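You operate a simulated robot arm through the tools that you are given. There is no shell and no other tool. Be economical: measure what you need, move in short steps, check, and stop when the job is done.

You are at the controls of a simulated robot arm. One attempt, no reset.

## Task
Send resin to the purple drip bar and hardener to the yellow one.
Fine: the pipes are clean; shut seven and ten, open eight and nine, then open one and three.

The check looks at the end state, three seconds after you hand in, the way a careful person would. Anything else that was tipped, shoved, dropped, spilled or broken makes it a failure.

## Robot
A 7-joint arm with a two-finger gripper on a trunk, on a base that drives. Base frame: it is fixed to the floor where the robot stands at the start and does not move with it; the origin is under the middle of the robot, x ahead of it, y to its left, z up; the surface under the hand at the start is at about z = 62. Lengths are in cm, angles in degrees, forces in N, time in s.
With the tool pointing down near the work surface it reaches from about 12 to 68 cm from the robot's upright axis, wherever it stands. Its first joint turns from -166.0 to 166.0 degrees. Places, roughly: valve eight [30, -40, 100]; valve five [30, -40, 120]; valve four [40, -10, 120]; valve nine [40, -10, 90]; valve one [50, 0, 140]; valve seven [40, -10, 100]; valve six [40, -30, 110]; valve ten [30, -40, 90]; valve three [20, -50, 140]; valve two [30, -30, 140]. Payload 2.94 kg.
The tool frame sits at the grasp point between the pads (the TCP): z along the fingers, y along the line on which they close. The tips reach 3 cm beyond it. The gripper opens to 13.8 cm. The gripper's body begins 10.9 cm behind the TCP.
Orientation is that of the tool frame in the base frame, as [roll, pitch, yaw] about the fixed x, y, z axes, in that order (R = Rz(yaw) Ry(pitch) Rx(roll)). With the fingers straight down and closing along the base's y, the tool's x points along the base's -x, its y along +y and its z along -z.

## Interface
- The arm moves only by the tool nudge_tool. Its argument "rows" is a list that holds one entry, the list of rows, each a list of 7 numbers: the shift along the tool's x, y, z in units of 25 mm (1.0 is 25 mm), then the turn, a rotation vector about the tool's x, y, z in units of 6 degrees (1.0 is 6 degrees), then the gripper command, from -1 (shut) to 1 (fully open), values between in proportion. In form: [[[dx, dy, dz, ax, ay, az, fingers], ...]]. A call has 1 to 10 rows; each row shifts and turns the commanded pose from where the row before left it, along the tool's axes as they then stand. A call with a number of a shift or a turn outside -1 to 1 is refused whole. A row lasts 0.2 s, in which the tool goes at most 5 cm and 8.6 degrees; a call with a longer step from one row to the next is refused whole, and so is a gripper value outside its range. A pose out of reach is approached as far as the arm can. The call stops where the force on the tool passes 40 N (or 10 N more than at its start, if that is more) or the arm is blocked; 0.2 s more then pass. Each finger halts on what it meets, pressing with about 34 N; the grip force reading is that of the motor and also rises with nothing between the fingers. The clock runs only during rows and for 0.2 s after the last one: add rows that do not move to give the fingers time. The reply holds the time, the measured pose of the TCP, the force on the tool along the base axes, the opening and the grip force, in the units named above and with some noise, with the torque about the TCP (base axes, N m) and any sound that the robot's microphone picked up.
- Cameras (640 x 400 px; columns grow to the right, rows downward): "scene" is now at [-1.23, 8.32, 157.7]; the picture's right is [-0.63, -0.78, 0.00], its down [-0.49, 0.39, -0.78] and it looks along [0.61, -0.49, -0.63] (base axes); focal length 266 px, centre (320, 200). "wrist" rides on the gripper at [7.1, 1.9, -14.6] in the tool frame; the picture's right is [-0.26, 0.97, 0.00], its down [-0.85, -0.23, -0.48] and it looks along [-0.46, -0.12, 0.88] (tool axes); focal length 280 px, centre (320, 200). There is no depth. A picture from a camera that has moved, and an enlarged one, comes with that camera's place and axes in the base frame and with its lens.
- capture(camera): a new picture of that camera. The clock stands still meanwhile.
- raise_lower(by): slides the trunk up (or, below 0, down) by that many cm; the arm and the scene camera ride with it, the base frame stays. It gives what a move gives, with no picture.
- steer(legs): drives the robot by 1 to 6 legs, each [ahead, left, turn to the left] in cm, cm and degrees, along the robot's own axes; the way and the turn of a leg run together, so that a leg with both is an arc; at most 150 cm and 180 degrees a leg. The arm and the cameras ride along, it lands a little off, and it stops where it bumps. It gives what a move gives.
- pan_tilt(pan, tilt): turns the head with the scene camera to pan (to the left, within 86 degrees either way) and tilt (down, from -29 to 69), counted from straight ahead of the robot. It gives what a move gives.
- enlarge(camera, box): a new picture of the part [left, top, right, bottom] of that camera's present view, enlarged. The clock stands still meanwhile.
- close_job(): hands the job in; it is judged then, once.

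Work in short steps. Places have to be worked out from the pictures, the camera data and where the tool is seen: move nearer, look again, correct. Check each grasp and each placing, and mend what went wrong. You have 120 turns and 78 pictures in all, those below and enlarged ones among them. Open the gripper and draw the arm clear of the work before you hand the job in, unless the task says otherwise; then end with one line.

The tools are called after "Call:" as name(argument=value, ...) on one line, values as JSON. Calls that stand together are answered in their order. nudge_tool: Moves the arm, as the interface text tells. Its arguments: {"type":"object","properties":{"rows":{"type":"array","items":{"type":"array","items":{"type":"array","items":{"type":"number"}}}}},"required":["rows"]} The other tools are called the same way: raise_lower (by) slides the trunk up or down; steer (legs) drives the base; pan_tilt (pan, tilt) turns the head that bears the scene camera; capture (camera) takes a picture; enlarge (camera, box) takes an enlarged picture of a part of a camera's view; close_job () hands the job in.

At the start:

```text
time_s: 0.0
position: [29.7, -19.16, 100.05]
tcp_rot: [-179.9, 0.0, -179.9]
ft_force: [0.6, -0.9, 0.1]
wrist_torque: [-0.04, -0.01, -0.01]
gripper_width: 13.8
gripper_force: 0.0
trunk travel left (down, up): [-42.5, 2.9]
robot x, y, heading: [0.18, -0.23, -0.3]
head pan, tilt: [-38.9, 38.9]
```

scene: 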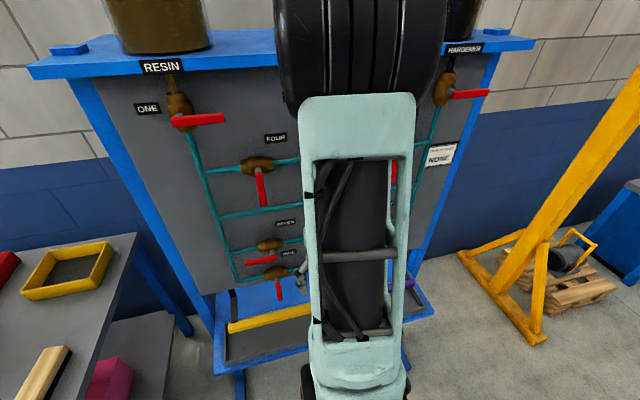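
wrist: 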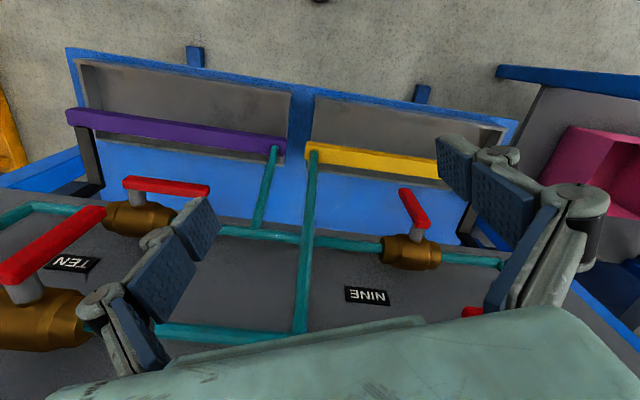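

The arm hides the board from the scene camera, so I back the tool away from the board first, then look.

Call:
nudge_tool(rows=[[[0.8, 0.5, 0, 0, 0, 0, 1], [0.8, 0.5, 0, 0, 0, 0, 0], [0.8, 0.5, 0, 0, 0, 0, -1], [0.6, 0.9, 0, 0, 0, 0, -1], [0.4, 0.9, 0, 0, 0, 0, -1], [0, 0.9, 0, 0, 0, 0, -1], [0, 0.9, 0, 0, 0, 0, -1], [0, 0.9, 0, 0, 0, 0, -1], [0, 0.9, 0, 0, 0, 0, -1], [0, 0.9, 0, 0, 0, 0, -1]]])

Call:
capture(camera="scene")

```text
time_s: 2.2
position: [27.99, -3.46, 102.26]
tcp_rot: [-180.0, -0.2, -180.0]
ft_force: [0.7, 0.7, 0.1]
wrist_torque: [0.03, 0.0, 0.0]
gripper_width: 0.0
gripper_force: 28.5
out of reach, approached as far as the arm can: row 4, 5, 6, 7, 8, 9, 10
trunk travel left (down, up): [-42.5, 2.9]
robot x, y, heading: [-0.13, -0.07, -0.0]
head pan, tilt: [-38.9, 38.9]
```

```text
75 pictures are left
camera scene: at [-1.23, 8.34, 157.7], right [-0.63, -0.78, 0.0], down [-0.49, 0.39, -0.78], along [0.61, -0.49, -0.63], focal length 266 px, centre (320, 200)
```

scene: 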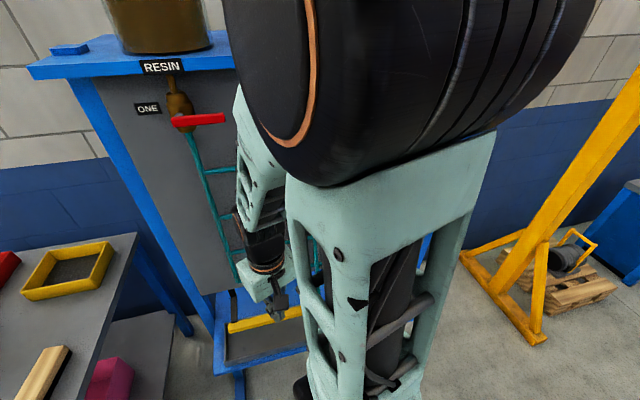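

The arm still blocks the view; I look left and right for free floor before driving back.

Call:
pan_tilt(pan=85, tilt=45)

Call:
capture(camera="scene")

Call:
pan_tilt(pan=-85, tilt=45)

Call:
capture(camera="scene")

```text
time_s: 4.2
position: [28.01, -3.48, 102.27]
tcp_rot: [179.9, -0.3, 180.0]
ft_force: [0.6, -0.2, -0.2]
wrist_torque: [0.02, -0.01, 0.0]
gripper_width: 0.0
gripper_force: 28.3
trunk travel left (down, up): [-42.5, 2.9]
robot x, y, heading: [-0.56, -0.23, -0.1]
head pan, tilt: [85.0, 45.0]
```

```text
74 pictures are left
camera scene: at [-7.19, 21.8, 156.82], right [1.0, -0.09, 0.0], down [-0.06, -0.7, -0.71], along [0.06, 0.7, -0.71], focal length 266 px, centre (320, 200)
```

scene: 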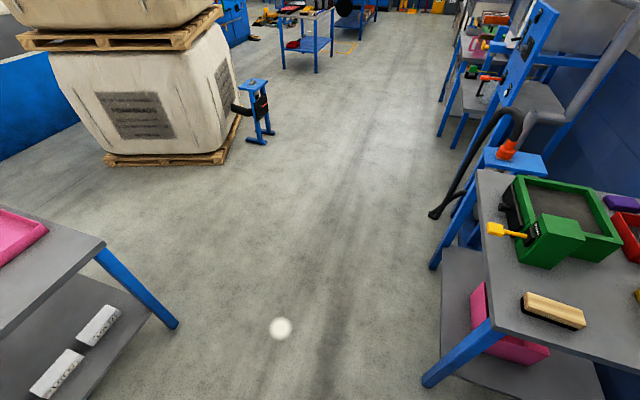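

```text
time_s: 6.8
position: [28.16, -3.52, 102.27]
tcp_rot: [-179.9, -0.2, 179.9]
ft_force: [0.1, 0.0, -0.1]
wrist_torque: [0.03, 0.0, -0.02]
gripper_width: 0.0
gripper_force: 28.7
trunk travel left (down, up): [-42.5, 2.9]
robot x, y, heading: [0.02, 0.04, -0.0]
head pan, tilt: [-85.0, 45.0]
```

```text
73 pictures are left
camera scene: at [-7.01, 5.59, 156.87], right [-0.99, -0.11, 0.0], down [-0.08, 0.7, -0.71], along [0.08, -0.71, -0.7], focal length 266 px, centre (320, 200)
```

scene: 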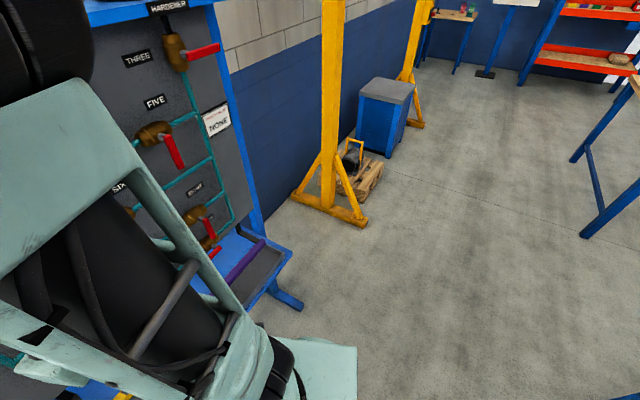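

Floor behind is free for about 60 cm. I back off by 30 cm and turn to face the board (its face looks along about [-0.86, 0.51]), head straight.

Call:
steer(legs=[[-26, 15, 0], [0, 0, -31]])

Call:
pan_tilt(pan=0, tilt=30)

Call:
capture(camera="scene")

```text
time_s: 10.4
position: [-3.88, -2.61, 102.3]
tcp_rot: [-180.0, -0.2, 148.8]
ft_force: [-0.1, 0.7, -0.1]
wrist_torque: [0.04, -0.05, 0.02]
gripper_width: 0.0
gripper_force: 28.2
trunk travel left (down, up): [-42.5, 2.9]
robot x, y, heading: [-26.16, 15.15, -31.4]
head pan, tilt: [-85.0, 45.0]
```

```text
time_s: 12.0
position: [-3.91, -2.49, 102.29]
tcp_rot: [180.0, -0.3, 148.8]
ft_force: [-0.3, -0.7, 0.1]
wrist_torque: [0.03, -0.03, -0.02]
gripper_width: 0.01
gripper_force: 28.2
trunk travel left (down, up): [-42.5, 2.9]
robot x, y, heading: [-25.93, 14.95, -31.1]
head pan, tilt: [0.0, 30.0]
```

```text
72 pictures are left
camera scene: at [-17.95, 26.15, 159.08], right [-0.52, -0.85, 0.0], down [-0.43, 0.26, -0.87], along [0.74, -0.45, -0.5], focal length 266 px, centre (320, 200)
```

scene: 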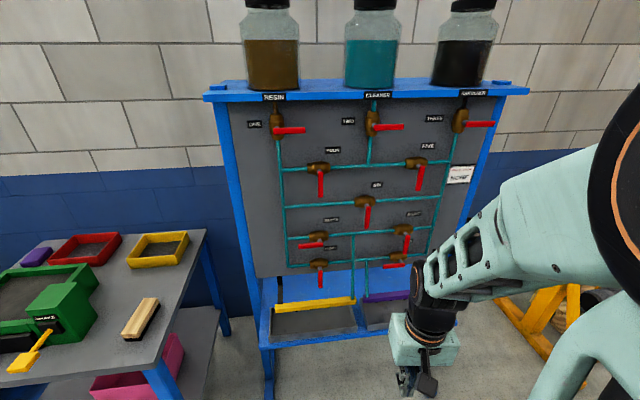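

A clear view now; I enlarge the board to read lever states and pipe routing.

Call:
enlarge(camera="scene", box=[210, 80, 370, 180])

Call:
enlarge(camera="scene", box=[350, 80, 510, 180])

Call:
enlarge(camera="scene", box=[265, 180, 441, 290])

```text
4.00 times, centred on (290, 130) of scene
camera zoom: at [-17.95, 26.15, 159.08], right [-0.52, -0.85, 0.0], down [-0.43, 0.26, -0.87], along [0.74, -0.45, -0.5], focal length 1065 px, centre (440, 480)
```

zoom: 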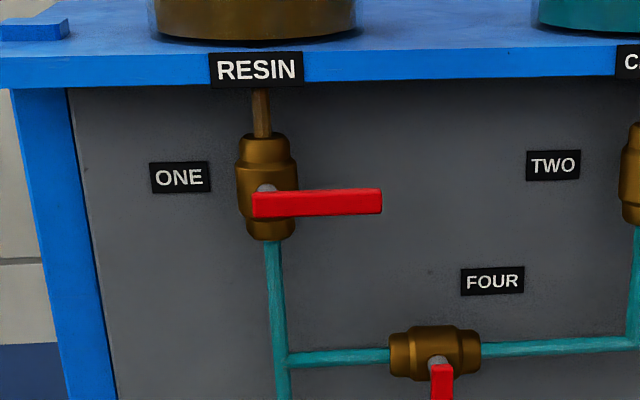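

```text
4.00 times, centred on (430, 130) of scene
camera zoom: at [-17.95, 26.15, 159.08], right [-0.52, -0.85, 0.0], down [-0.43, 0.26, -0.87], along [0.74, -0.45, -0.5], focal length 1065 px, centre (-120, 480)
```

zoom: 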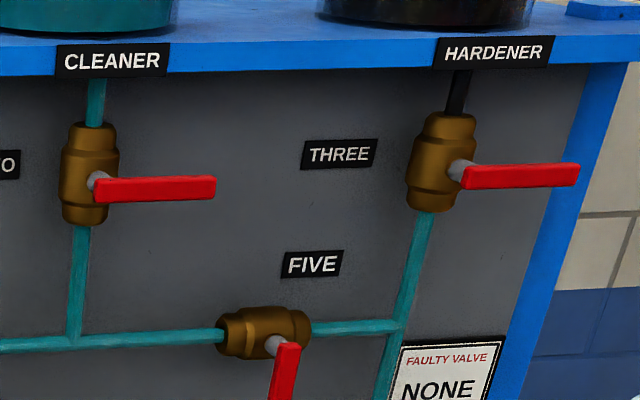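

```text
3.64 times, centred on (353, 235) of scene
camera zoom: at [-17.95, 26.15, 159.08], right [-0.52, -0.85, 0.0], down [-0.43, 0.26, -0.87], along [0.74, -0.45, -0.5], focal length 968 px, centre (200, 73)
```

zoom: 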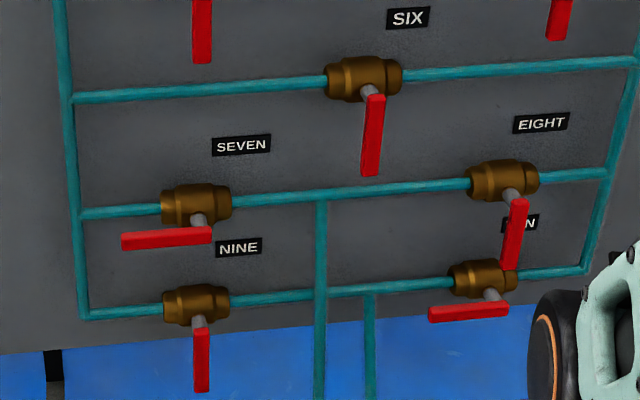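

Reading: 7 and 10 point left (open), 8 and 9 point down (shut), 1 and 3 point right (shut), faulty: NONE. Pipes agree with the plan (7/8 feed yellow, 9/10 feed purple). Board faces about heading -25.5°, levers' plane about 70 cm ahead of the robot. I advance the hand 22 cm and pitch it toward the board.

Call:
nudge_tool(rows=[[[-1, 0, 0, 0, 0, -0.9, -1], [-1, 0, 0, 0, 0, 0, -1], [-1, 0, 0, 0, 0, 0, -1], [-1, 0, 0, 0, 0, 0, -1], [-1, 0, 0, 0, 0, 0, -1], [-1, 0, 0, 0, 0, 0, -1], [-1, 0, 0, 0, 0, 0, -1], [-1, 0, 0, 0, 0, 0, -1], [-1, 0, 0, 0, 0, 0, -1]]])

Call:
nudge_tool(rows=[[[0, 0, 0, 0, -1, 0, -1], [0, 0, 0, 0, -1, 0, -1], [0, 0, 0, 0, -1, 0, -1], [0, 0, 0, 0, -1, 0, -1], [0, 0, 0, 0, -1, 0, -1], [0, 0, 0, 0, -1, 0, -1], [0, 0, 0, 0, -1, 0, -1], [0, 0, 0, 0, -1, 0, -1], [0, 0, 0, 0, -1, 0, -1], [0, 0, 0, 0, -1, 0, -1]]])

Call:
nudge_tool(rows=[[[0, 0, 0, 0, -1, 0, -1], [0, 0, 0, 0, -1, 0, -1], [0, 0, 0, 0, -1, 0, -1], [0, 0, 0, 0, -1, 0, -1], [0, 0, 0, 0, -1, 0, -1]]])

Call:
capture(camera="scene")

Call:
capture(camera="wrist")

```text
time_s: 14.0
position: [16.4, -12.56, 102.14]
tcp_rot: [-180.0, -0.3, 154.2]
ft_force: [0.3, 0.0, -0.1]
wrist_torque: [-0.01, -0.01, -0.01]
gripper_width: 0.0
gripper_force: 28.4
trunk travel left (down, up): [-42.5, 2.9]
robot x, y, heading: [-26.05, 14.63, -31.5]
head pan, tilt: [0.0, 30.0]
```

```text
time_s: 16.2
position: [17.91, -14.08, 101.92]
tcp_rot: [179.8, 59.8, 154.0]
ft_force: [-0.1, -0.2, 0.6]
wrist_torque: [0.01, 0.0, -0.01]
gripper_width: 0.0
gripper_force: 28.7
out of reach, approached as far as the arm can: row 9, 10
trunk travel left (down, up): [-42.5, 2.9]
robot x, y, heading: [-26.41, 15.22, -31.0]
head pan, tilt: [0.0, 30.0]
```

```text
time_s: 17.4
position: [18.48, -14.42, 101.69]
tcp_rot: [144.6, 89.9, 118.7]
ft_force: [0.0, -0.3, 0.0]
wrist_torque: [0.0, 0.0, 0.01]
gripper_width: 0.0
gripper_force: 28.7
out of reach, approached as far as the arm can: row 1
trunk travel left (down, up): [-42.5, 2.9]
robot x, y, heading: [-26.08, 15.01, -31.5]
head pan, tilt: [0.0, 30.0]
```

```text
68 pictures are left
camera scene: at [-17.92, 26.14, 159.09], right [-0.52, -0.85, 0.0], down [-0.43, 0.26, -0.87], along [0.74, -0.45, -0.5], focal length 266 px, centre (320, 200)
```

scene: 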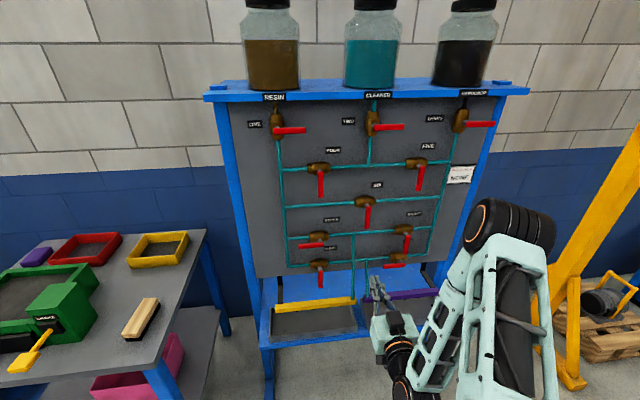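

```text
67 pictures are left
camera wrist: at [6.2, -6.31, 94.61], right [0.42, 0.87, 0.26], down [-0.53, 0.0, 0.85], along [0.74, -0.5, 0.46], focal length 280 px, centre (320, 200)
```

wrist: 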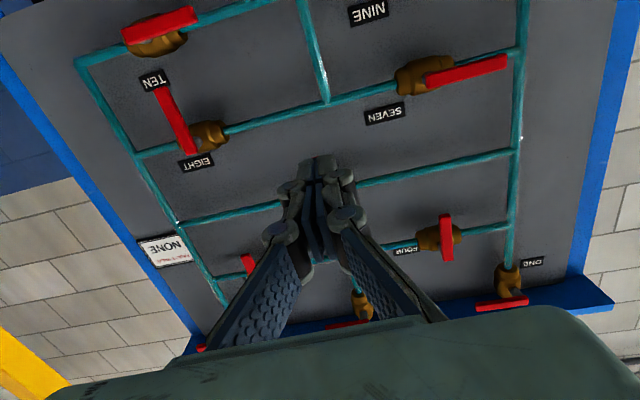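

Triangulated from both cameras: pivot of seven at about [44.1, -11.6, 101.2], lever about 9 cm pointing left, lever plane ~22 cm ahead of the TCP along the board normal. Tool axes now: x down, y left along the board, z into it. I go to a point above seven's lever tip, still 6 cm off.

Call:
nudge_tool(rows=[[[-0.2, 0.97, 0.65, 0, 0, 0, -1], [-0.2, 0.97, 0.65, 0, 0, 0, -1], [-0.2, 0.97, 0.65, 0, 0, 0, -1], [-0.2, 0.97, 0.65, 0, 0, 0, -1], [-0.2, 0.97, 0.65, 0, 0, 0, -1], [-0.2, 0.97, 0.65, 0, 0, 0, -1], [-0.2, 0.97, 0.65, 0, 0, 0, -1], [-0.2, 0.97, 0.65, 0, 0, 0, -1]]])

Call:
capture(camera="wrist")

Call:
capture(camera="scene")

```text
time_s: 19.2
position: [38.61, -2.8, 105.56]
tcp_rot: [166.0, 89.8, 140.1]
ft_force: [-1.5, -0.9, -0.2]
wrist_torque: [-0.01, -0.01, 0.01]
gripper_width: 0.01
gripper_force: 28.2
trunk travel left (down, up): [-42.5, 2.9]
robot x, y, heading: [-25.86, 15.37, -31.1]
head pan, tilt: [0.0, 30.0]
```

```text
66 pictures are left
camera wrist: at [26.42, 5.38, 98.57], right [0.42, 0.87, 0.26], down [-0.53, 0.0, 0.85], along [0.74, -0.5, 0.46], focal length 280 px, centre (320, 200)
```

wrist: 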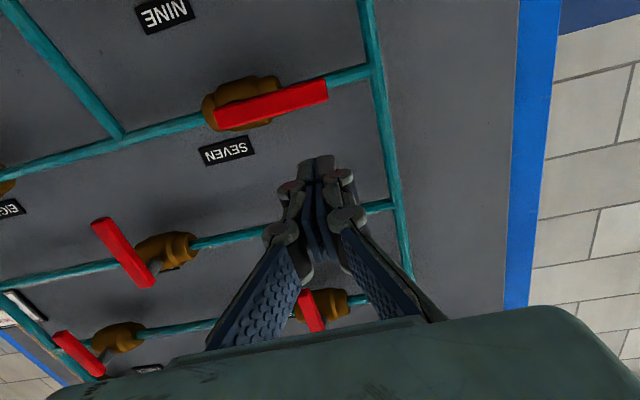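

```text
65 pictures are left
camera scene: at [-17.92, 26.19, 159.08], right [-0.52, -0.85, 0.0], down [-0.43, 0.26, -0.87], along [0.74, -0.45, -0.5], focal length 266 px, centre (320, 200)
```

scene: 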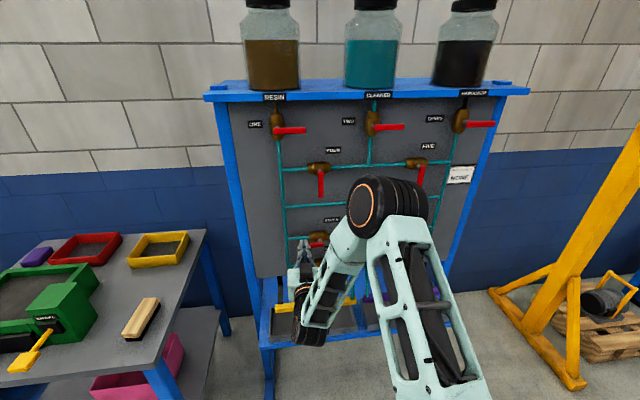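

Two wrist views plus the scene agree: lever front face at 42.3 cm along the board normal, seven's pivot at u≈-8.4 (along the board), z≈101.2. I advance 4.7 cm above the lever so the tips pass its face by about 1.5 cm, and look.

Call:
nudge_tool(rows=[[[0, 0, 0.94, 0, 0, 0, -1], [0, 0, 0.94, 0, 0, 0, -1], [0, 0, 0, 0, 0, 0, -1]]])

Call:
capture(camera="wrist")

```text
time_s: 20.0
position: [42.71, -4.66, 105.55]
tcp_rot: [168.5, 89.8, 142.5]
ft_force: [-0.5, -1.0, -0.3]
wrist_torque: [0.0, -0.02, -0.03]
gripper_width: 0.0
gripper_force: 28.3
trunk travel left (down, up): [-42.5, 2.9]
robot x, y, heading: [-26.15, 14.66, -31.4]
head pan, tilt: [0.0, 30.0]
```

```text
64 pictures are left
camera wrist: at [30.57, 3.4, 98.52], right [0.42, 0.87, 0.26], down [-0.53, 0.0, 0.85], along [0.74, -0.5, 0.46], focal length 280 px, centre (320, 200)
```

wrist: 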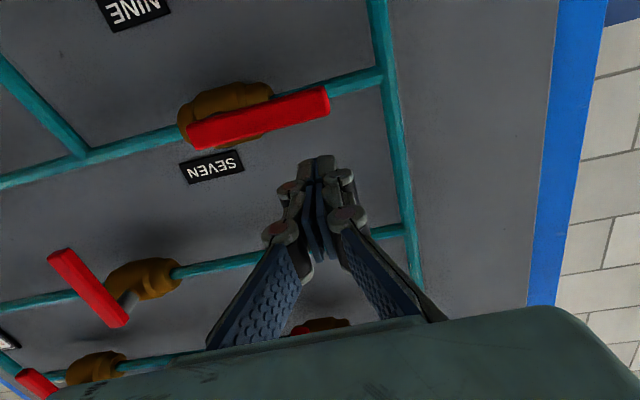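

Tips are past the lever face (43.6 vs 42.3) and above it. Now sweep seven's lever along the arc, left to down.

Call:
nudge_tool(rows=[[[0.92, 0.1, 0, 0, 0, 0, -1], [0.65, 0.14, 0, 0, 0, 0, -1], [0.66, -0.04, 0, 0, 0, 0, -1], [0.63, -0.21, 0, 0, 0, 0, -1], [0.56, -0.36, 0, 0, 0, 0, -1], [0.44, -0.5, 0, 0, 0, 0, -1], [0.3, -0.59, 0, 0, 0, 0, -1], [0.08, -0.32, 0, 0, 0, 0, -1], [0, 0, 0, 0, 0, 0, -1]]])

Call:
capture(camera="wrist")

```text
time_s: 22.0
position: [41.04, -8.07, 95.14]
tcp_rot: [124.5, 89.8, 99.1]
ft_force: [10.0, 16.7, 5.1]
wrist_torque: [-0.08, -0.06, 0.43]
gripper_width: 0.01
gripper_force: 27.9
trunk travel left (down, up): [-42.5, 2.9]
robot x, y, heading: [-25.88, 14.83, -31.1]
head pan, tilt: [0.0, 30.0]
```

```text
63 pictures are left
camera wrist: at [28.67, -0.11, 88.08], right [0.41, 0.87, 0.26], down [-0.53, -0.01, 0.85], along [0.74, -0.49, 0.46], focal length 280 px, centre (320, 200)
```

wrist: 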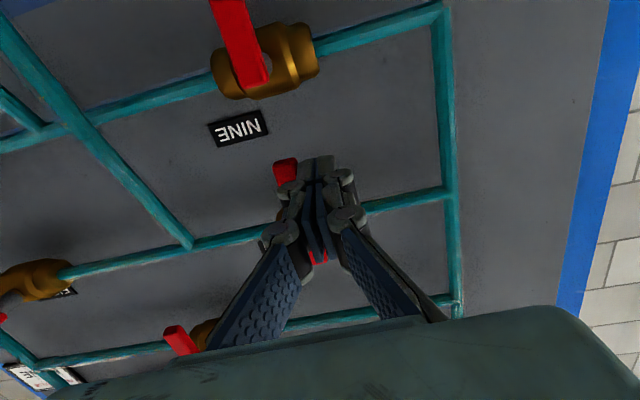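

Lever seven looks swung down with the tool pressing on its stop (~20 N). I retreat and check.

Call:
nudge_tool(rows=[[[0, 0.5, 0, 0, 0, 0, -1], [0, 0, -1, 0, 0, 0, -1], [0, 0, -1, 0, 0, 0, -1], [0, 0, -1, 0, 0, 0, -1], [0, -1, -0.2, 0, 0, 0, -1], [0, -1, 0, 0, 0, 0, -1], [0, -1, 0, 0, 0, 0, -1], [0, -1, 0, 0, 0, 0, -1], [0, -1, 0, 0, 0, 0, -1]]])

Call:
enlarge(camera="scene", box=[265, 180, 441, 290])

Call:
capture(camera="wrist")

```text
time_s: 24.0
position: [28.46, -15.46, 95.3]
tcp_rot: [164.5, 89.8, 138.5]
ft_force: [-0.8, 0.7, 0.1]
wrist_torque: [0.03, -0.01, 0.01]
gripper_width: 0.0
gripper_force: 28.5
trunk travel left (down, up): [-42.5, 2.9]
robot x, y, heading: [-25.86, 15.19, -31.3]
head pan, tilt: [0.0, 30.0]
```

```text
3.64 times, centred on (353, 235) of scene
camera zoom: at [-17.96, 26.12, 159.09], right [-0.52, -0.85, 0.0], down [-0.43, 0.26, -0.87], along [0.74, -0.45, -0.5], focal length 968 px, centre (200, 73)
```

zoom: 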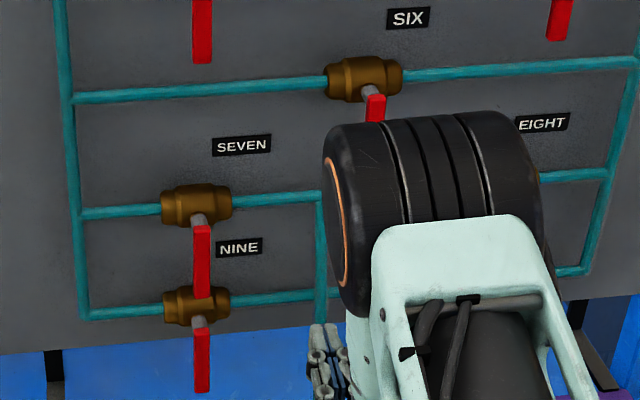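

```text
61 pictures are left
camera wrist: at [16.21, -7.27, 88.21], right [0.42, 0.87, 0.26], down [-0.53, 0.0, 0.85], along [0.74, -0.5, 0.46], focal length 280 px, centre (320, 200)
```

wrist: 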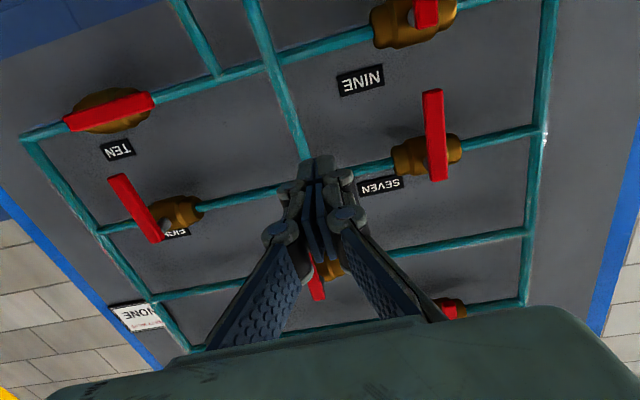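

Seven is shut (lever across the pipe). Ten's pivot comes out at u≈21.9, z≈88.4; I go above its lever end and then in.

Call:
nudge_tool(rows=[[[0.17, -0.95, 0, 0, 0, 0, -1], [0.17, -0.95, 0, 0, 0, 0, -1], [0.17, -0.95, 0, 0, 0, 0, -1], [0.17, -0.95, 0, 0, 0, 0, -1], [0.17, -0.95, 0, 0, 0, 0, -1], [0.17, -0.93, 0, 0, 0, 0, -1], [0, 0, 0.8, 0, 0, 0, -1], [0, 0, 0.8, 0, 0, 0, -1], [0, 0, 0, 0, 0, 0, -1]]])

Call:
capture(camera="wrist")

Call:
capture(camera="scene")

```text
time_s: 26.0
position: [25.98, -29.78, 92.54]
tcp_rot: [172.2, 89.7, 146.3]
ft_force: [-0.3, 0.5, 0.2]
wrist_torque: [0.0, -0.04, 0.0]
gripper_width: 0.02
gripper_force: 28.3
trunk travel left (down, up): [-42.5, 2.9]
robot x, y, heading: [-25.88, 15.09, -31.3]
head pan, tilt: [0.0, 30.0]
```

```text
60 pictures are left
camera wrist: at [13.82, -21.77, 85.51], right [0.42, 0.87, 0.26], down [-0.53, 0.0, 0.85], along [0.74, -0.5, 0.46], focal length 280 px, centre (320, 200)
```

wrist: 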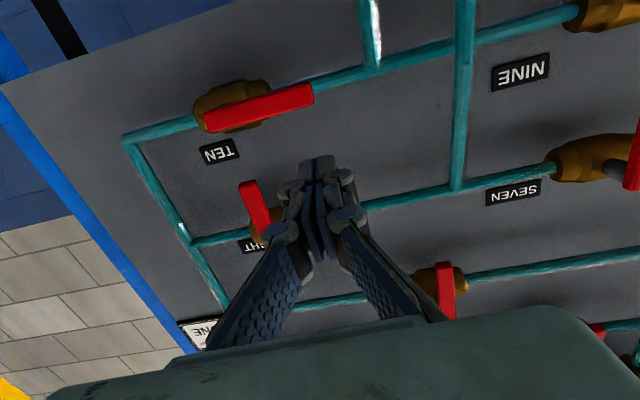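

```text
59 pictures are left
camera scene: at [-17.94, 26.15, 159.08], right [-0.52, -0.85, 0.0], down [-0.43, 0.26, -0.87], along [0.74, -0.45, -0.5], focal length 266 px, centre (320, 200)
```

scene: 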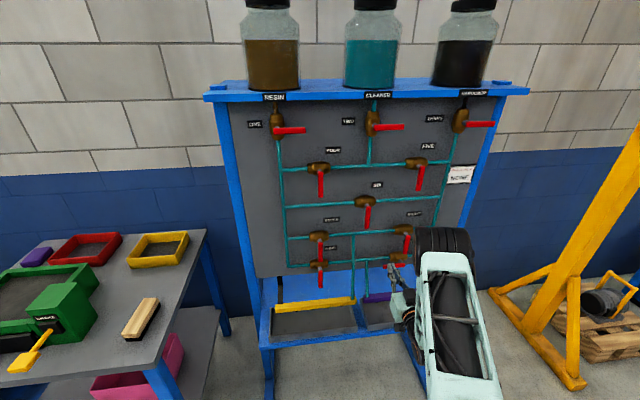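

Position is 6 cm left of ten's pivot and 4 cm above. Advance and sweep its lever down.

Call:
nudge_tool(rows=[[[0, 0, 0.87, 0, 0, 0, -1], [0, 0, 0.87, 0, 0, 0, -1], [0.8, 0, 0, 0, 0, 0, -1], [0.65, 0.06, 0, 0, 0, 0, -1], [0.66, -0.04, 0, 0, 0, 0, -1], [0.63, -0.21, 0, 0, 0, 0, -1], [0.56, -0.36, 0, 0, 0, 0, -1], [0.44, -0.5, 0, 0, 0, 0, -1], [0.3, -0.59, 0, 0, 0, 0, -1], [0.08, -0.37, 0, 0, 0, 0, -1]]])

Call:
capture(camera="wrist")

```text
time_s: 28.2
position: [27.63, -36.2, 82.37]
tcp_rot: [165.5, 89.8, 139.6]
ft_force: [0.4, 2.1, 1.0]
wrist_torque: [0.0, -0.03, 0.04]
gripper_width: 0.01
gripper_force: 28.5
trunk travel left (down, up): [-42.5, 2.9]
robot x, y, heading: [-25.63, 15.34, -31.3]
head pan, tilt: [0.0, 30.0]
```

```text
58 pictures are left
camera wrist: at [15.49, -28.05, 75.27], right [0.42, 0.87, 0.26], down [-0.53, 0.0, 0.85], along [0.74, -0.5, 0.46], focal length 280 px, centre (320, 200)
```

wrist: 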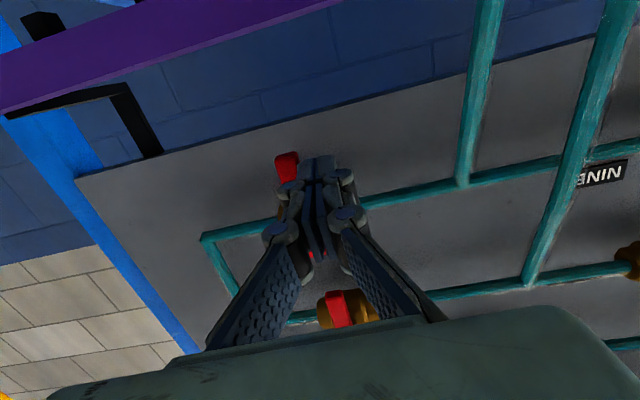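

Little force yet (2 N), so the lever may not be at its stop; I push 1 cm more to the right.

Call:
nudge_tool(rows=[[[0, -0.2, 0, 0, 0, 0, -1], [0, -0.2, 0, 0, 0, 0, -1], [0, 0, 0, 0, 0, 0, -1]]])

```text
time_s: 29.0
position: [27.68, -36.18, 82.25]
tcp_rot: [-174.7, 89.7, 160.4]
ft_force: [3.0, 38.5, 0.4]
wrist_torque: [-0.11, -0.07, 0.61]
gripper_width: 0.01
gripper_force: 28.4
trunk travel left (down, up): [-42.5, 2.9]
robot x, y, heading: [-25.98, 14.81, -30.8]
head pan, tilt: [0.0, 30.0]
```

That is the stop (force jumped to 38 N without motion). Retreat, then go right of eight's lever at retreat distance and look.

Call:
nudge_tool(rows=[[[0, 0.6, 0, 0, 0, 0, -1], [0, 0, -1, 0, 0, 0, -1], [0, 0, -1, 0, 0, 0, -1], [0, 0, -1, 0, 0, 0, -1], [-0.8, -0.6, 0, 0, 0, 0, -1], [-0.95, -0.6, 0, 0, 0, 0, -1], [-0.95, -0.6, 0, 0, 0, 0, -1], [-0.95, -0.6, 0, 0, 0, 0, -1], [-0.95, -0.5, 0, 0, 0, 0, -1], [-0.8, 0, 0, 0, 0, 0, -1]]])

Call:
capture(camera="wrist")

Call:
capture(camera="scene")

```text
time_s: 31.2
position: [18.22, -38.96, 95.81]
tcp_rot: [161.2, 89.8, 135.2]
ft_force: [-0.4, 0.3, 0.2]
wrist_torque: [0.01, -0.02, 0.01]
gripper_width: 0.01
gripper_force: 28.3
trunk travel left (down, up): [-42.5, 2.9]
robot x, y, heading: [-25.36, 14.93, -31.3]
head pan, tilt: [0.0, 30.0]
```

```text
57 pictures are left
camera wrist: at [6.05, -30.97, 88.85], right [0.42, 0.87, 0.26], down [-0.53, 0.0, 0.85], along [0.74, -0.5, 0.46], focal length 280 px, centre (320, 200)
```

wrist: 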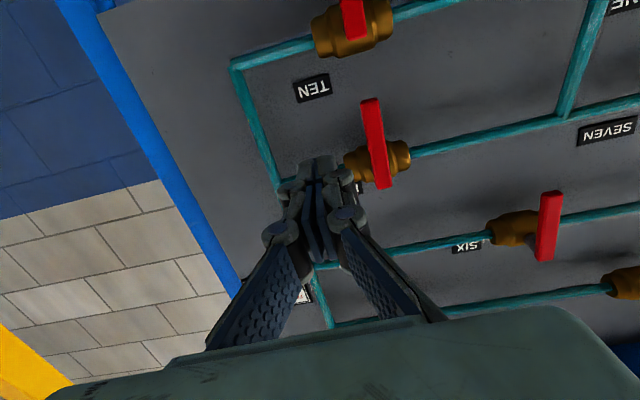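

```text
56 pictures are left
camera scene: at [-17.96, 26.17, 159.08], right [-0.52, -0.85, 0.0], down [-0.43, 0.26, -0.87], along [0.74, -0.45, -0.5], focal length 266 px, centre (320, 200)
```

scene: 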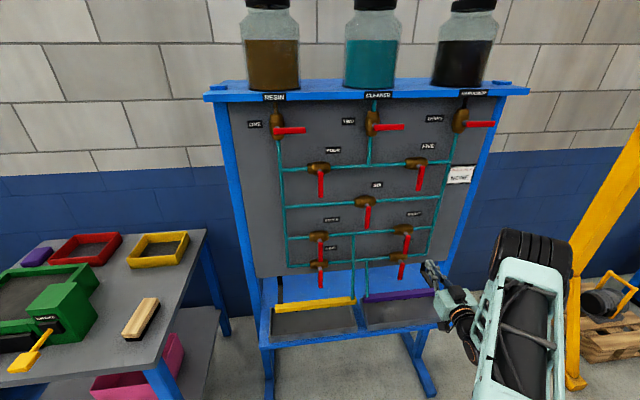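

Ten is shut. Eight's pivot is at u≈22.5, z≈101.2, lever down; the tool is 4.8 cm right of it. I advance, then sweep it left.

Call:
nudge_tool(rows=[[[0, 0, 0.98, 0, 0, 0, -1], [0, 0, 0.98, 0, 0, 0, -1], [0, 0, 0.98, 0, 0, 0, -1]]])

Call:
nudge_tool(rows=[[[0.24, 1.0, 0, 0, 0, 0, -1], [0.14, 0.73, 0, 0, 0, 0, -1], [-0.04, 0.66, 0, 0, 0, 0, -1], [-0.21, 0.63, 0, 0, 0, 0, -1], [-0.36, 0.56, 0, 0, 0, 0, -1], [-0.5, 0.44, 0, 0, 0, 0, -1], [-0.59, 0.3, 0, 0, 0, 0, -1], [-0.4, 0, 0, 0, 0, 0, -1], [-0.2, 0, 0, 0, 0, 0, -1], [0, 0, 0, 0, 0, 0, -1]]])

Call:
capture(camera="wrist")

```text
time_s: 32.0
position: [24.82, -42.24, 95.63]
tcp_rot: [161.7, 89.8, 135.9]
ft_force: [0.5, 0.0, -0.1]
wrist_torque: [-0.03, 0.0, 0.0]
gripper_width: 0.0
gripper_force: 28.2
trunk travel left (down, up): [-42.5, 2.9]
robot x, y, heading: [-25.32, 15.12, -31.4]
head pan, tilt: [0.0, 30.0]
```

```text
time_s: 34.2
position: [28.9, -32.39, 100.35]
tcp_rot: [163.4, 89.3, 137.5]
ft_force: [-32.6, 9.8, -15.6]
wrist_torque: [0.02, 0.12, 0.0]
gripper_width: 0.64
gripper_force: 28.5
trunk travel left (down, up): [-42.5, 2.9]
robot x, y, heading: [-25.91, 15.26, -31.0]
head pan, tilt: [0.0, 30.0]
```

```text
55 pictures are left
camera wrist: at [16.72, -24.31, 93.36], right [0.42, 0.87, 0.27], down [-0.52, -0.01, 0.85], along [0.74, -0.5, 0.45], focal length 280 px, centre (320, 200)
```

wrist: 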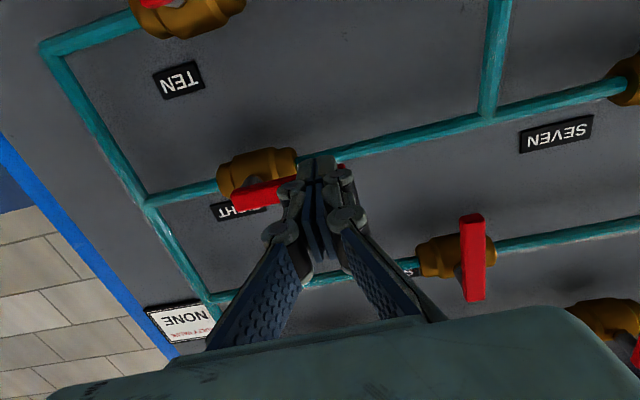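

Eight's lever seems horizontal now and the tips are pressing on its edge (33 N outward, fingers slightly spread). I ease down, retreat and look.

Call:
nudge_tool(rows=[[[0.3, 0, -0.1, 0, 0, 0, -1], [0.3, 0, -0.4, 0, 0, 0, -1], [0, 0, -1, 0, 0, 0, -1], [0, 0, -1, 0, 0, 0, -1], [0, 0, -1, 0, 0, 0, -1], [0.2, 0, 0, 0, 0, 0, -1]]])

Call:
capture(camera="wrist")

Call:
enlarge(camera="scene", box=[265, 180, 441, 290])

```text
time_s: 35.6
position: [21.66, -28.61, 98.63]
tcp_rot: [168.0, 89.7, 142.0]
ft_force: [-0.2, 0.4, 0.6]
wrist_torque: [0.01, -0.01, 0.02]
gripper_width: 0.0
gripper_force: 28.6
trunk travel left (down, up): [-42.5, 2.9]
robot x, y, heading: [-26.09, 14.9, -31.4]
head pan, tilt: [0.0, 30.0]
```

```text
54 pictures are left
camera wrist: at [9.45, -20.52, 91.61], right [0.42, 0.87, 0.26], down [-0.53, 0.0, 0.85], along [0.74, -0.5, 0.46], focal length 280 px, centre (320, 200)
```

wrist: 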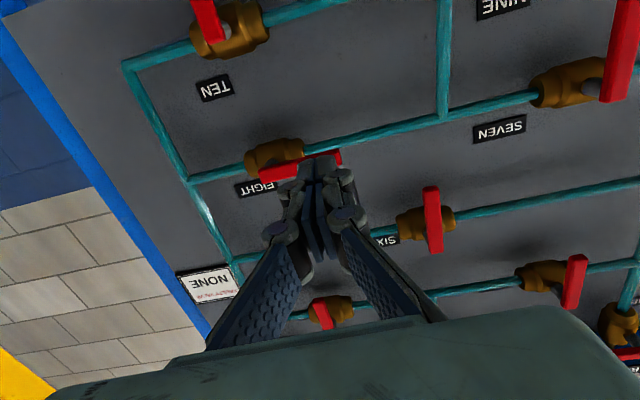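

```text
3.64 times, centred on (353, 235) of scene
camera zoom: at [-17.95, 26.15, 159.08], right [-0.52, -0.85, 0.0], down [-0.43, 0.26, -0.87], along [0.74, -0.45, -0.5], focal length 968 px, centre (200, 73)
```

zoom: 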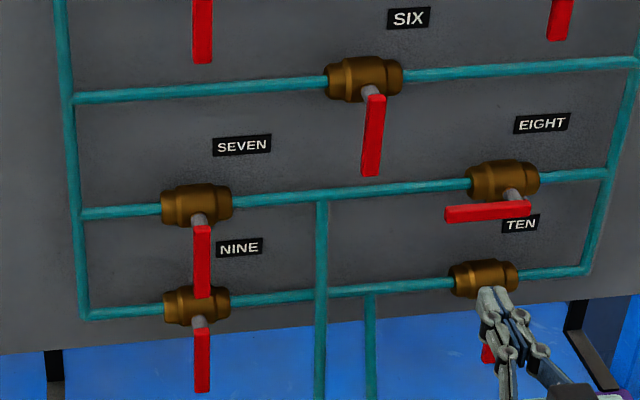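

Eight is open. Next nine (pivot u≈-8.6, z≈88.5): I travel at retreat distance to the right of its lever and look.

Call:
nudge_tool(rows=[[[0.71, 0.9, 0, 0, 0, 0, -1], [0.71, 0.9, 0, 0, 0, 0, -1], [0.71, 0.9, 0, 0, 0, 0, -1], [0.71, 0.9, 0, 0, 0, 0, -1], [0.71, 0.9, 0, 0, 0, 0, -1], [0.71, 0.9, 0, 0, 0, 0, -1], [0.71, 0.9, 0, 0, 0, 0, -1], [0.71, 0.9, 0, 0, 0, 0, -1], [0.71, 0.9, 0, 0, 0, 0, -1], [0, 0, 0, 0, 0, 0, -1]]])

Call:
capture(camera="wrist")

Call:
capture(camera="scene")

```text
time_s: 37.8
position: [30.4, -10.45, 82.58]
tcp_rot: [171.8, 89.8, 145.9]
ft_force: [0.3, -0.6, 0.0]
wrist_torque: [0.03, -0.04, 0.0]
gripper_width: 0.02
gripper_force: 28.0
trunk travel left (down, up): [-42.5, 2.9]
robot x, y, heading: [-25.83, 15.07, -31.3]
head pan, tilt: [0.0, 30.0]
```

```text
52 pictures are left
camera wrist: at [18.16, -2.34, 75.6], right [0.42, 0.87, 0.26], down [-0.53, 0.0, 0.85], along [0.74, -0.5, 0.46], focal length 280 px, centre (320, 200)
```

wrist: 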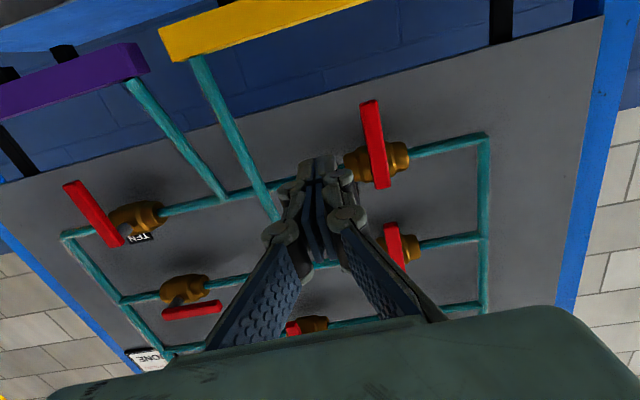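

```text
51 pictures are left
camera scene: at [-17.93, 26.16, 159.08], right [-0.52, -0.85, 0.0], down [-0.43, 0.26, -0.87], along [0.74, -0.45, -0.5], focal length 266 px, centre (320, 200)
```

scene: 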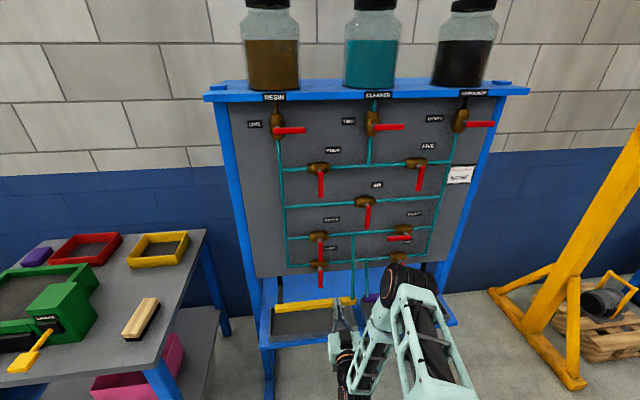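

Nine's pivot: u≈-8.4, z≈88.1; tool is 4.8 cm right, at mid-lever height. Advance and sweep left, with less overshoot than last time.

Call:
nudge_tool(rows=[[[0, 0, 0.85, 0, 0, 0, -1], [0, 0, 0.85, 0, 0, 0, -1], [0, 0, 0.85, 0, 0, 0, -1], [0, 0, 0.85, 0, 0, 0, -1]]])

Call:
nudge_tool(rows=[[[0.24, 1.0, 0, 0, 0, 0, -1], [0.14, 0.73, 0, 0, 0, 0, -1], [-0.04, 0.66, 0, 0, 0, 0, -1], [-0.21, 0.63, 0, 0, 0, 0, -1], [-0.36, 0.56, 0, 0, 0, 0, -1], [-0.5, 0.44, 0, 0, 0, 0, -1], [-0.59, 0.3, 0, 0, 0, 0, -1], [-0.2, 0, 0, 0, 0, 0, -1], [0, 0, 0, 0, 0, 0, -1]]])

Call:
capture(camera="wrist")

```text
time_s: 38.8
position: [37.93, -14.22, 82.54]
tcp_rot: [164.0, 89.8, 137.9]
ft_force: [0.6, 0.5, 0.0]
wrist_torque: [-0.01, -0.01, -0.01]
gripper_width: 0.0
gripper_force: 28.6
trunk travel left (down, up): [-42.5, 2.9]
robot x, y, heading: [-26.32, 15.01, -31.3]
head pan, tilt: [0.0, 30.0]
```

```text
time_s: 40.8
position: [42.8, -4.48, 85.93]
tcp_rot: [-179.3, 89.4, 154.8]
ft_force: [0.2, 1.4, -13.5]
wrist_torque: [0.08, 0.17, 0.04]
gripper_width: 0.6
gripper_force: 28.3
trunk travel left (down, up): [-42.5, 2.9]
robot x, y, heading: [-26.13, 14.98, -31.3]
head pan, tilt: [0.0, 30.0]
```

```text
50 pictures are left
camera wrist: at [30.42, 3.7, 79.08], right [0.42, 0.87, 0.26], down [-0.52, 0.0, 0.85], along [0.74, -0.5, 0.45], focal length 280 px, centre (320, 200)
```

wrist: 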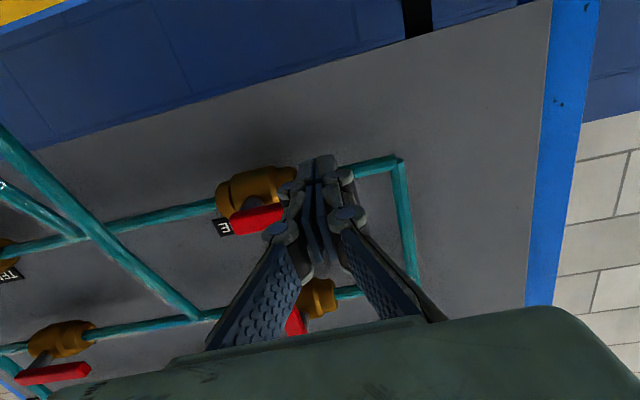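

A 13 N reaction downward: near the stop. Ease off, retreat and check.

Call:
nudge_tool(rows=[[[0.4, 0, 0, 0, 0, 0, -1], [0, 0, -1, 0, 0, 0, -1], [0, 0, -1, 0, 0, 0, -1], [0, 0, -1, 0, 0, 0, -1], [0.8, 0, 0, 0, 0, 0, -1], [0, 0, 0, 0, 0, 0, -1]]])

Call:
capture(camera="wrist")

Call:
enlarge(camera="scene", box=[265, 200, 425, 300])

```text
time_s: 42.2
position: [35.96, -1.15, 83.46]
tcp_rot: [171.4, 89.9, 145.6]
ft_force: [-0.3, 0.1, -0.3]
wrist_torque: [0.01, -0.03, -0.03]
gripper_width: 0.01
gripper_force: 29.1
trunk travel left (down, up): [-42.5, 2.9]
robot x, y, heading: [-26.41, 15.09, -31.3]
head pan, tilt: [0.0, 30.0]
```

```text
49 pictures are left
camera wrist: at [23.7, 7.0, 76.35], right [0.42, 0.87, 0.26], down [-0.53, 0.0, 0.85], along [0.74, -0.5, 0.46], focal length 280 px, centre (320, 200)
```

wrist: 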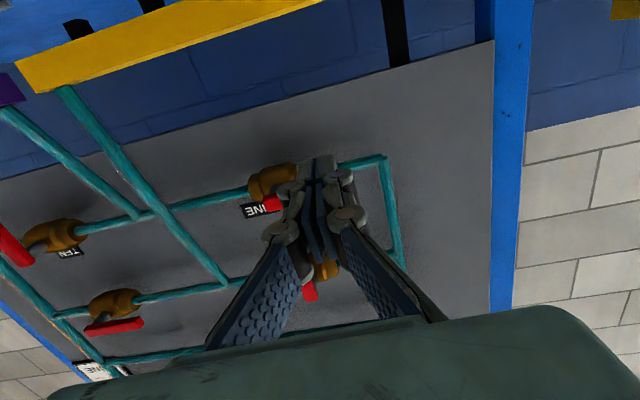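

```text
4.00 times, centred on (345, 250) of scene
camera zoom: at [-17.93, 26.15, 159.08], right [-0.52, -0.85, 0.0], down [-0.43, 0.26, -0.87], along [0.74, -0.45, -0.5], focal length 1065 px, centre (220, 0)
```

zoom: 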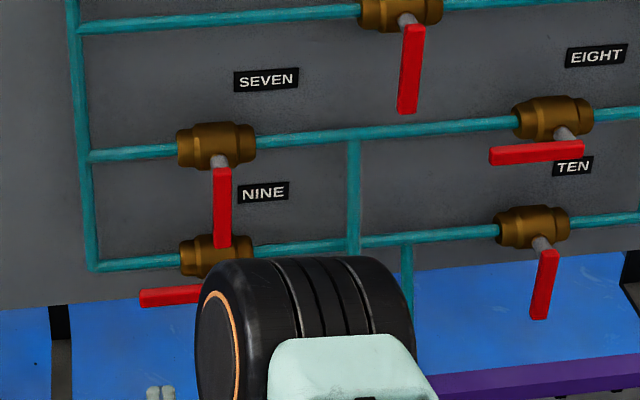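

Nine looks open. For one I go straight up, a bit further back (tips ~31), keeping clear of levers and the shelf edge; stop at z≈128 to look.

Call:
nudge_tool(rows=[[[-1, 0, -0.7, 0, 0, 0, -1], [-1, 0, -0.7, 0, 0, 0, -1], [-1, 0, -0.6, 0, 0, 0, -1], [-1, 0, 0, 0, 0, 0, -1], [-1, 0, 0, 0, 0, 0, -1], [-1, 0, 0, 0, 0, 0, -1], [-1, 0, 0, 0, 0, 0, -1], [-1, 0, 0, 0, 0, 0, -1], [-1, 0, 0, 0, 0, 0, -1], [-1, 0, 0, 0, 0, 0, -1]]])

Call:
nudge_tool(rows=[[[-1, 0, 0, 0, 0, 0, -1], [-1, 0, 0, 0, 0, 0, -1], [-1, 0, 0, 0, 0, 0, -1], [-1, 0, 0, 0, 0, 0, -1], [-1, 0, 0, 0, 0, 0, -1], [-1, 0, 0, 0, 0, 0, -1], [-1, 0, 0, 0, 0, 0, -1], [-1, 0, 0, 0, 0, 0, -1]]])

Call:
capture(camera="wrist")

Call:
capture(camera="scene")

```text
time_s: 44.4
position: [31.47, 0.92, 108.33]
tcp_rot: [174.8, 89.9, 148.9]
ft_force: [0.7, 0.2, 0.7]
wrist_torque: [0.04, 0.0, 0.02]
gripper_width: 0.0
gripper_force: 28.3
trunk travel left (down, up): [-42.5, 2.9]
robot x, y, heading: [-25.85, 14.93, -31.1]
head pan, tilt: [0.0, 30.0]
```

```text
time_s: 46.2
position: [31.52, 0.77, 128.33]
tcp_rot: [172.8, 89.8, 146.9]
ft_force: [0.2, 0.0, 0.2]
wrist_torque: [0.01, 0.0, -0.02]
gripper_width: 0.0
gripper_force: 28.4
trunk travel left (down, up): [-42.5, 2.9]
robot x, y, heading: [-26.21, 14.78, -31.3]
head pan, tilt: [0.0, 30.0]
```

```text
47 pictures are left
camera wrist: at [19.3, 8.92, 121.29], right [0.42, 0.87, 0.26], down [-0.53, 0.0, 0.85], along [0.74, -0.5, 0.46], focal length 280 px, centre (320, 200)
```

wrist: 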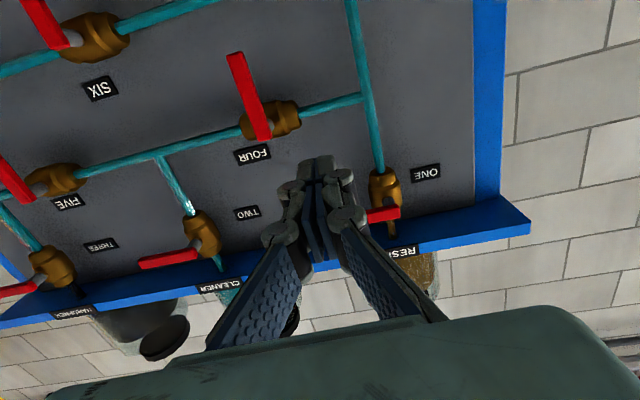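

```text
46 pictures are left
camera scene: at [-17.99, 26.16, 159.08], right [-0.52, -0.85, 0.0], down [-0.43, 0.26, -0.87], along [0.74, -0.45, -0.5], focal length 266 px, centre (320, 200)
```

scene: 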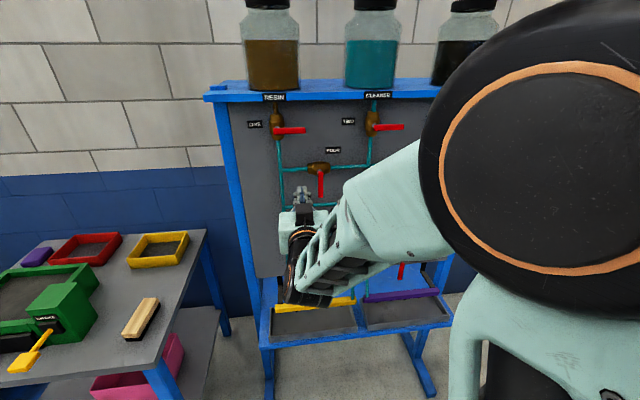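

Lever one's base end confirmed at [47.1, 0.6, 140.1]; shelf underside about z 147+. I rise to z≈143.3 and look before advancing.

Call:
nudge_tool(rows=[[[-1, 0, 0, 0, 0, 0, -1], [-1, 0, 0, 0, 0, 0, -1], [-1, 0, 0, 0, 0, 0, -1], [-1, 0, 0, 0, 0, 0, -1], [-1, 0, 0, 0, 0, 0, -1], [-1, 0, 0, 0, 0, 0, -1], [0, 0, 1, 0, 0, 0, -1], [0, 0, 1, 0, 0, 0, -1], [0, 0, 0, 0, 0, 0, -1]]])

Call:
capture(camera="wrist")

Call:
capture(camera="scene")

```text
time_s: 48.2
position: [36.14, -1.29, 143.53]
tcp_rot: [162.2, 89.8, 136.5]
ft_force: [-0.2, 0.2, 1.0]
wrist_torque: [0.04, -0.01, 0.01]
gripper_width: 0.0
gripper_force: 28.1
trunk travel left (down, up): [-42.5, 2.9]
robot x, y, heading: [-26.02, 15.03, -31.5]
head pan, tilt: [0.0, 30.0]
```

```text
45 pictures are left
camera wrist: at [23.83, 6.88, 136.51], right [0.42, 0.87, 0.26], down [-0.53, 0.0, 0.85], along [0.74, -0.5, 0.46], focal length 280 px, centre (320, 200)
```

wrist: 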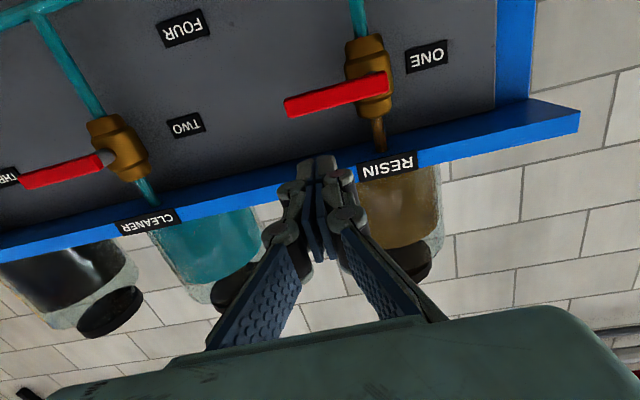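

```text
44 pictures are left
camera scene: at [-18.27, 25.64, 159.18], right [-0.58, -0.82, 0.0], down [-0.4, 0.28, -0.87], along [0.71, -0.5, -0.49], focal length 266 px, centre (320, 200)
```

scene: 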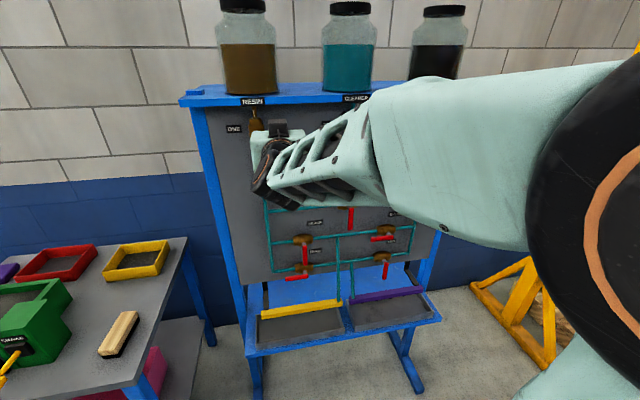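

Lever one is well placed, but the scene camera got turned ~4° right without a command: the upper arm seems to touch the head. I pan the head left to clear it and look.

Call:
pan_tilt(pan=25, tilt=30)

Call:
capture(camera="scene")

```text
time_s: 49.1
position: [36.13, -1.22, 143.02]
tcp_rot: [-178.1, 89.4, 156.0]
ft_force: [0.8, 0.0, -0.5]
wrist_torque: [-0.01, -0.02, 0.01]
gripper_width: 0.0
gripper_force: 28.3
trunk travel left (down, up): [-42.5, 2.9]
robot x, y, heading: [-26.09, 14.77, -31.1]
head pan, tilt: [25.0, 30.0]
```

```text
43 pictures are left
camera scene: at [-18.08, 25.86, 159.23], right [-0.55, -0.84, 0.0], down [-0.41, 0.27, -0.87], along [0.73, -0.48, -0.49], focal length 266 px, centre (320, 200)
```

scene: 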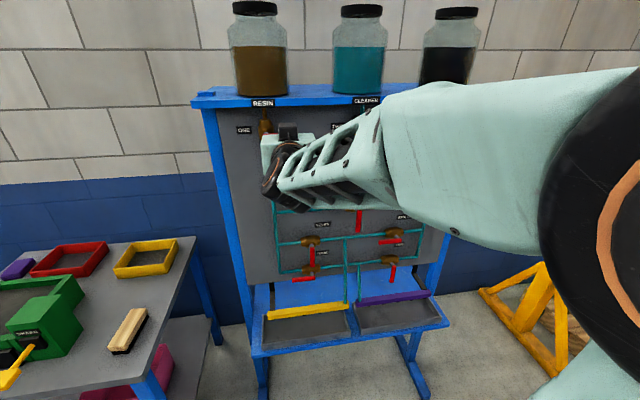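

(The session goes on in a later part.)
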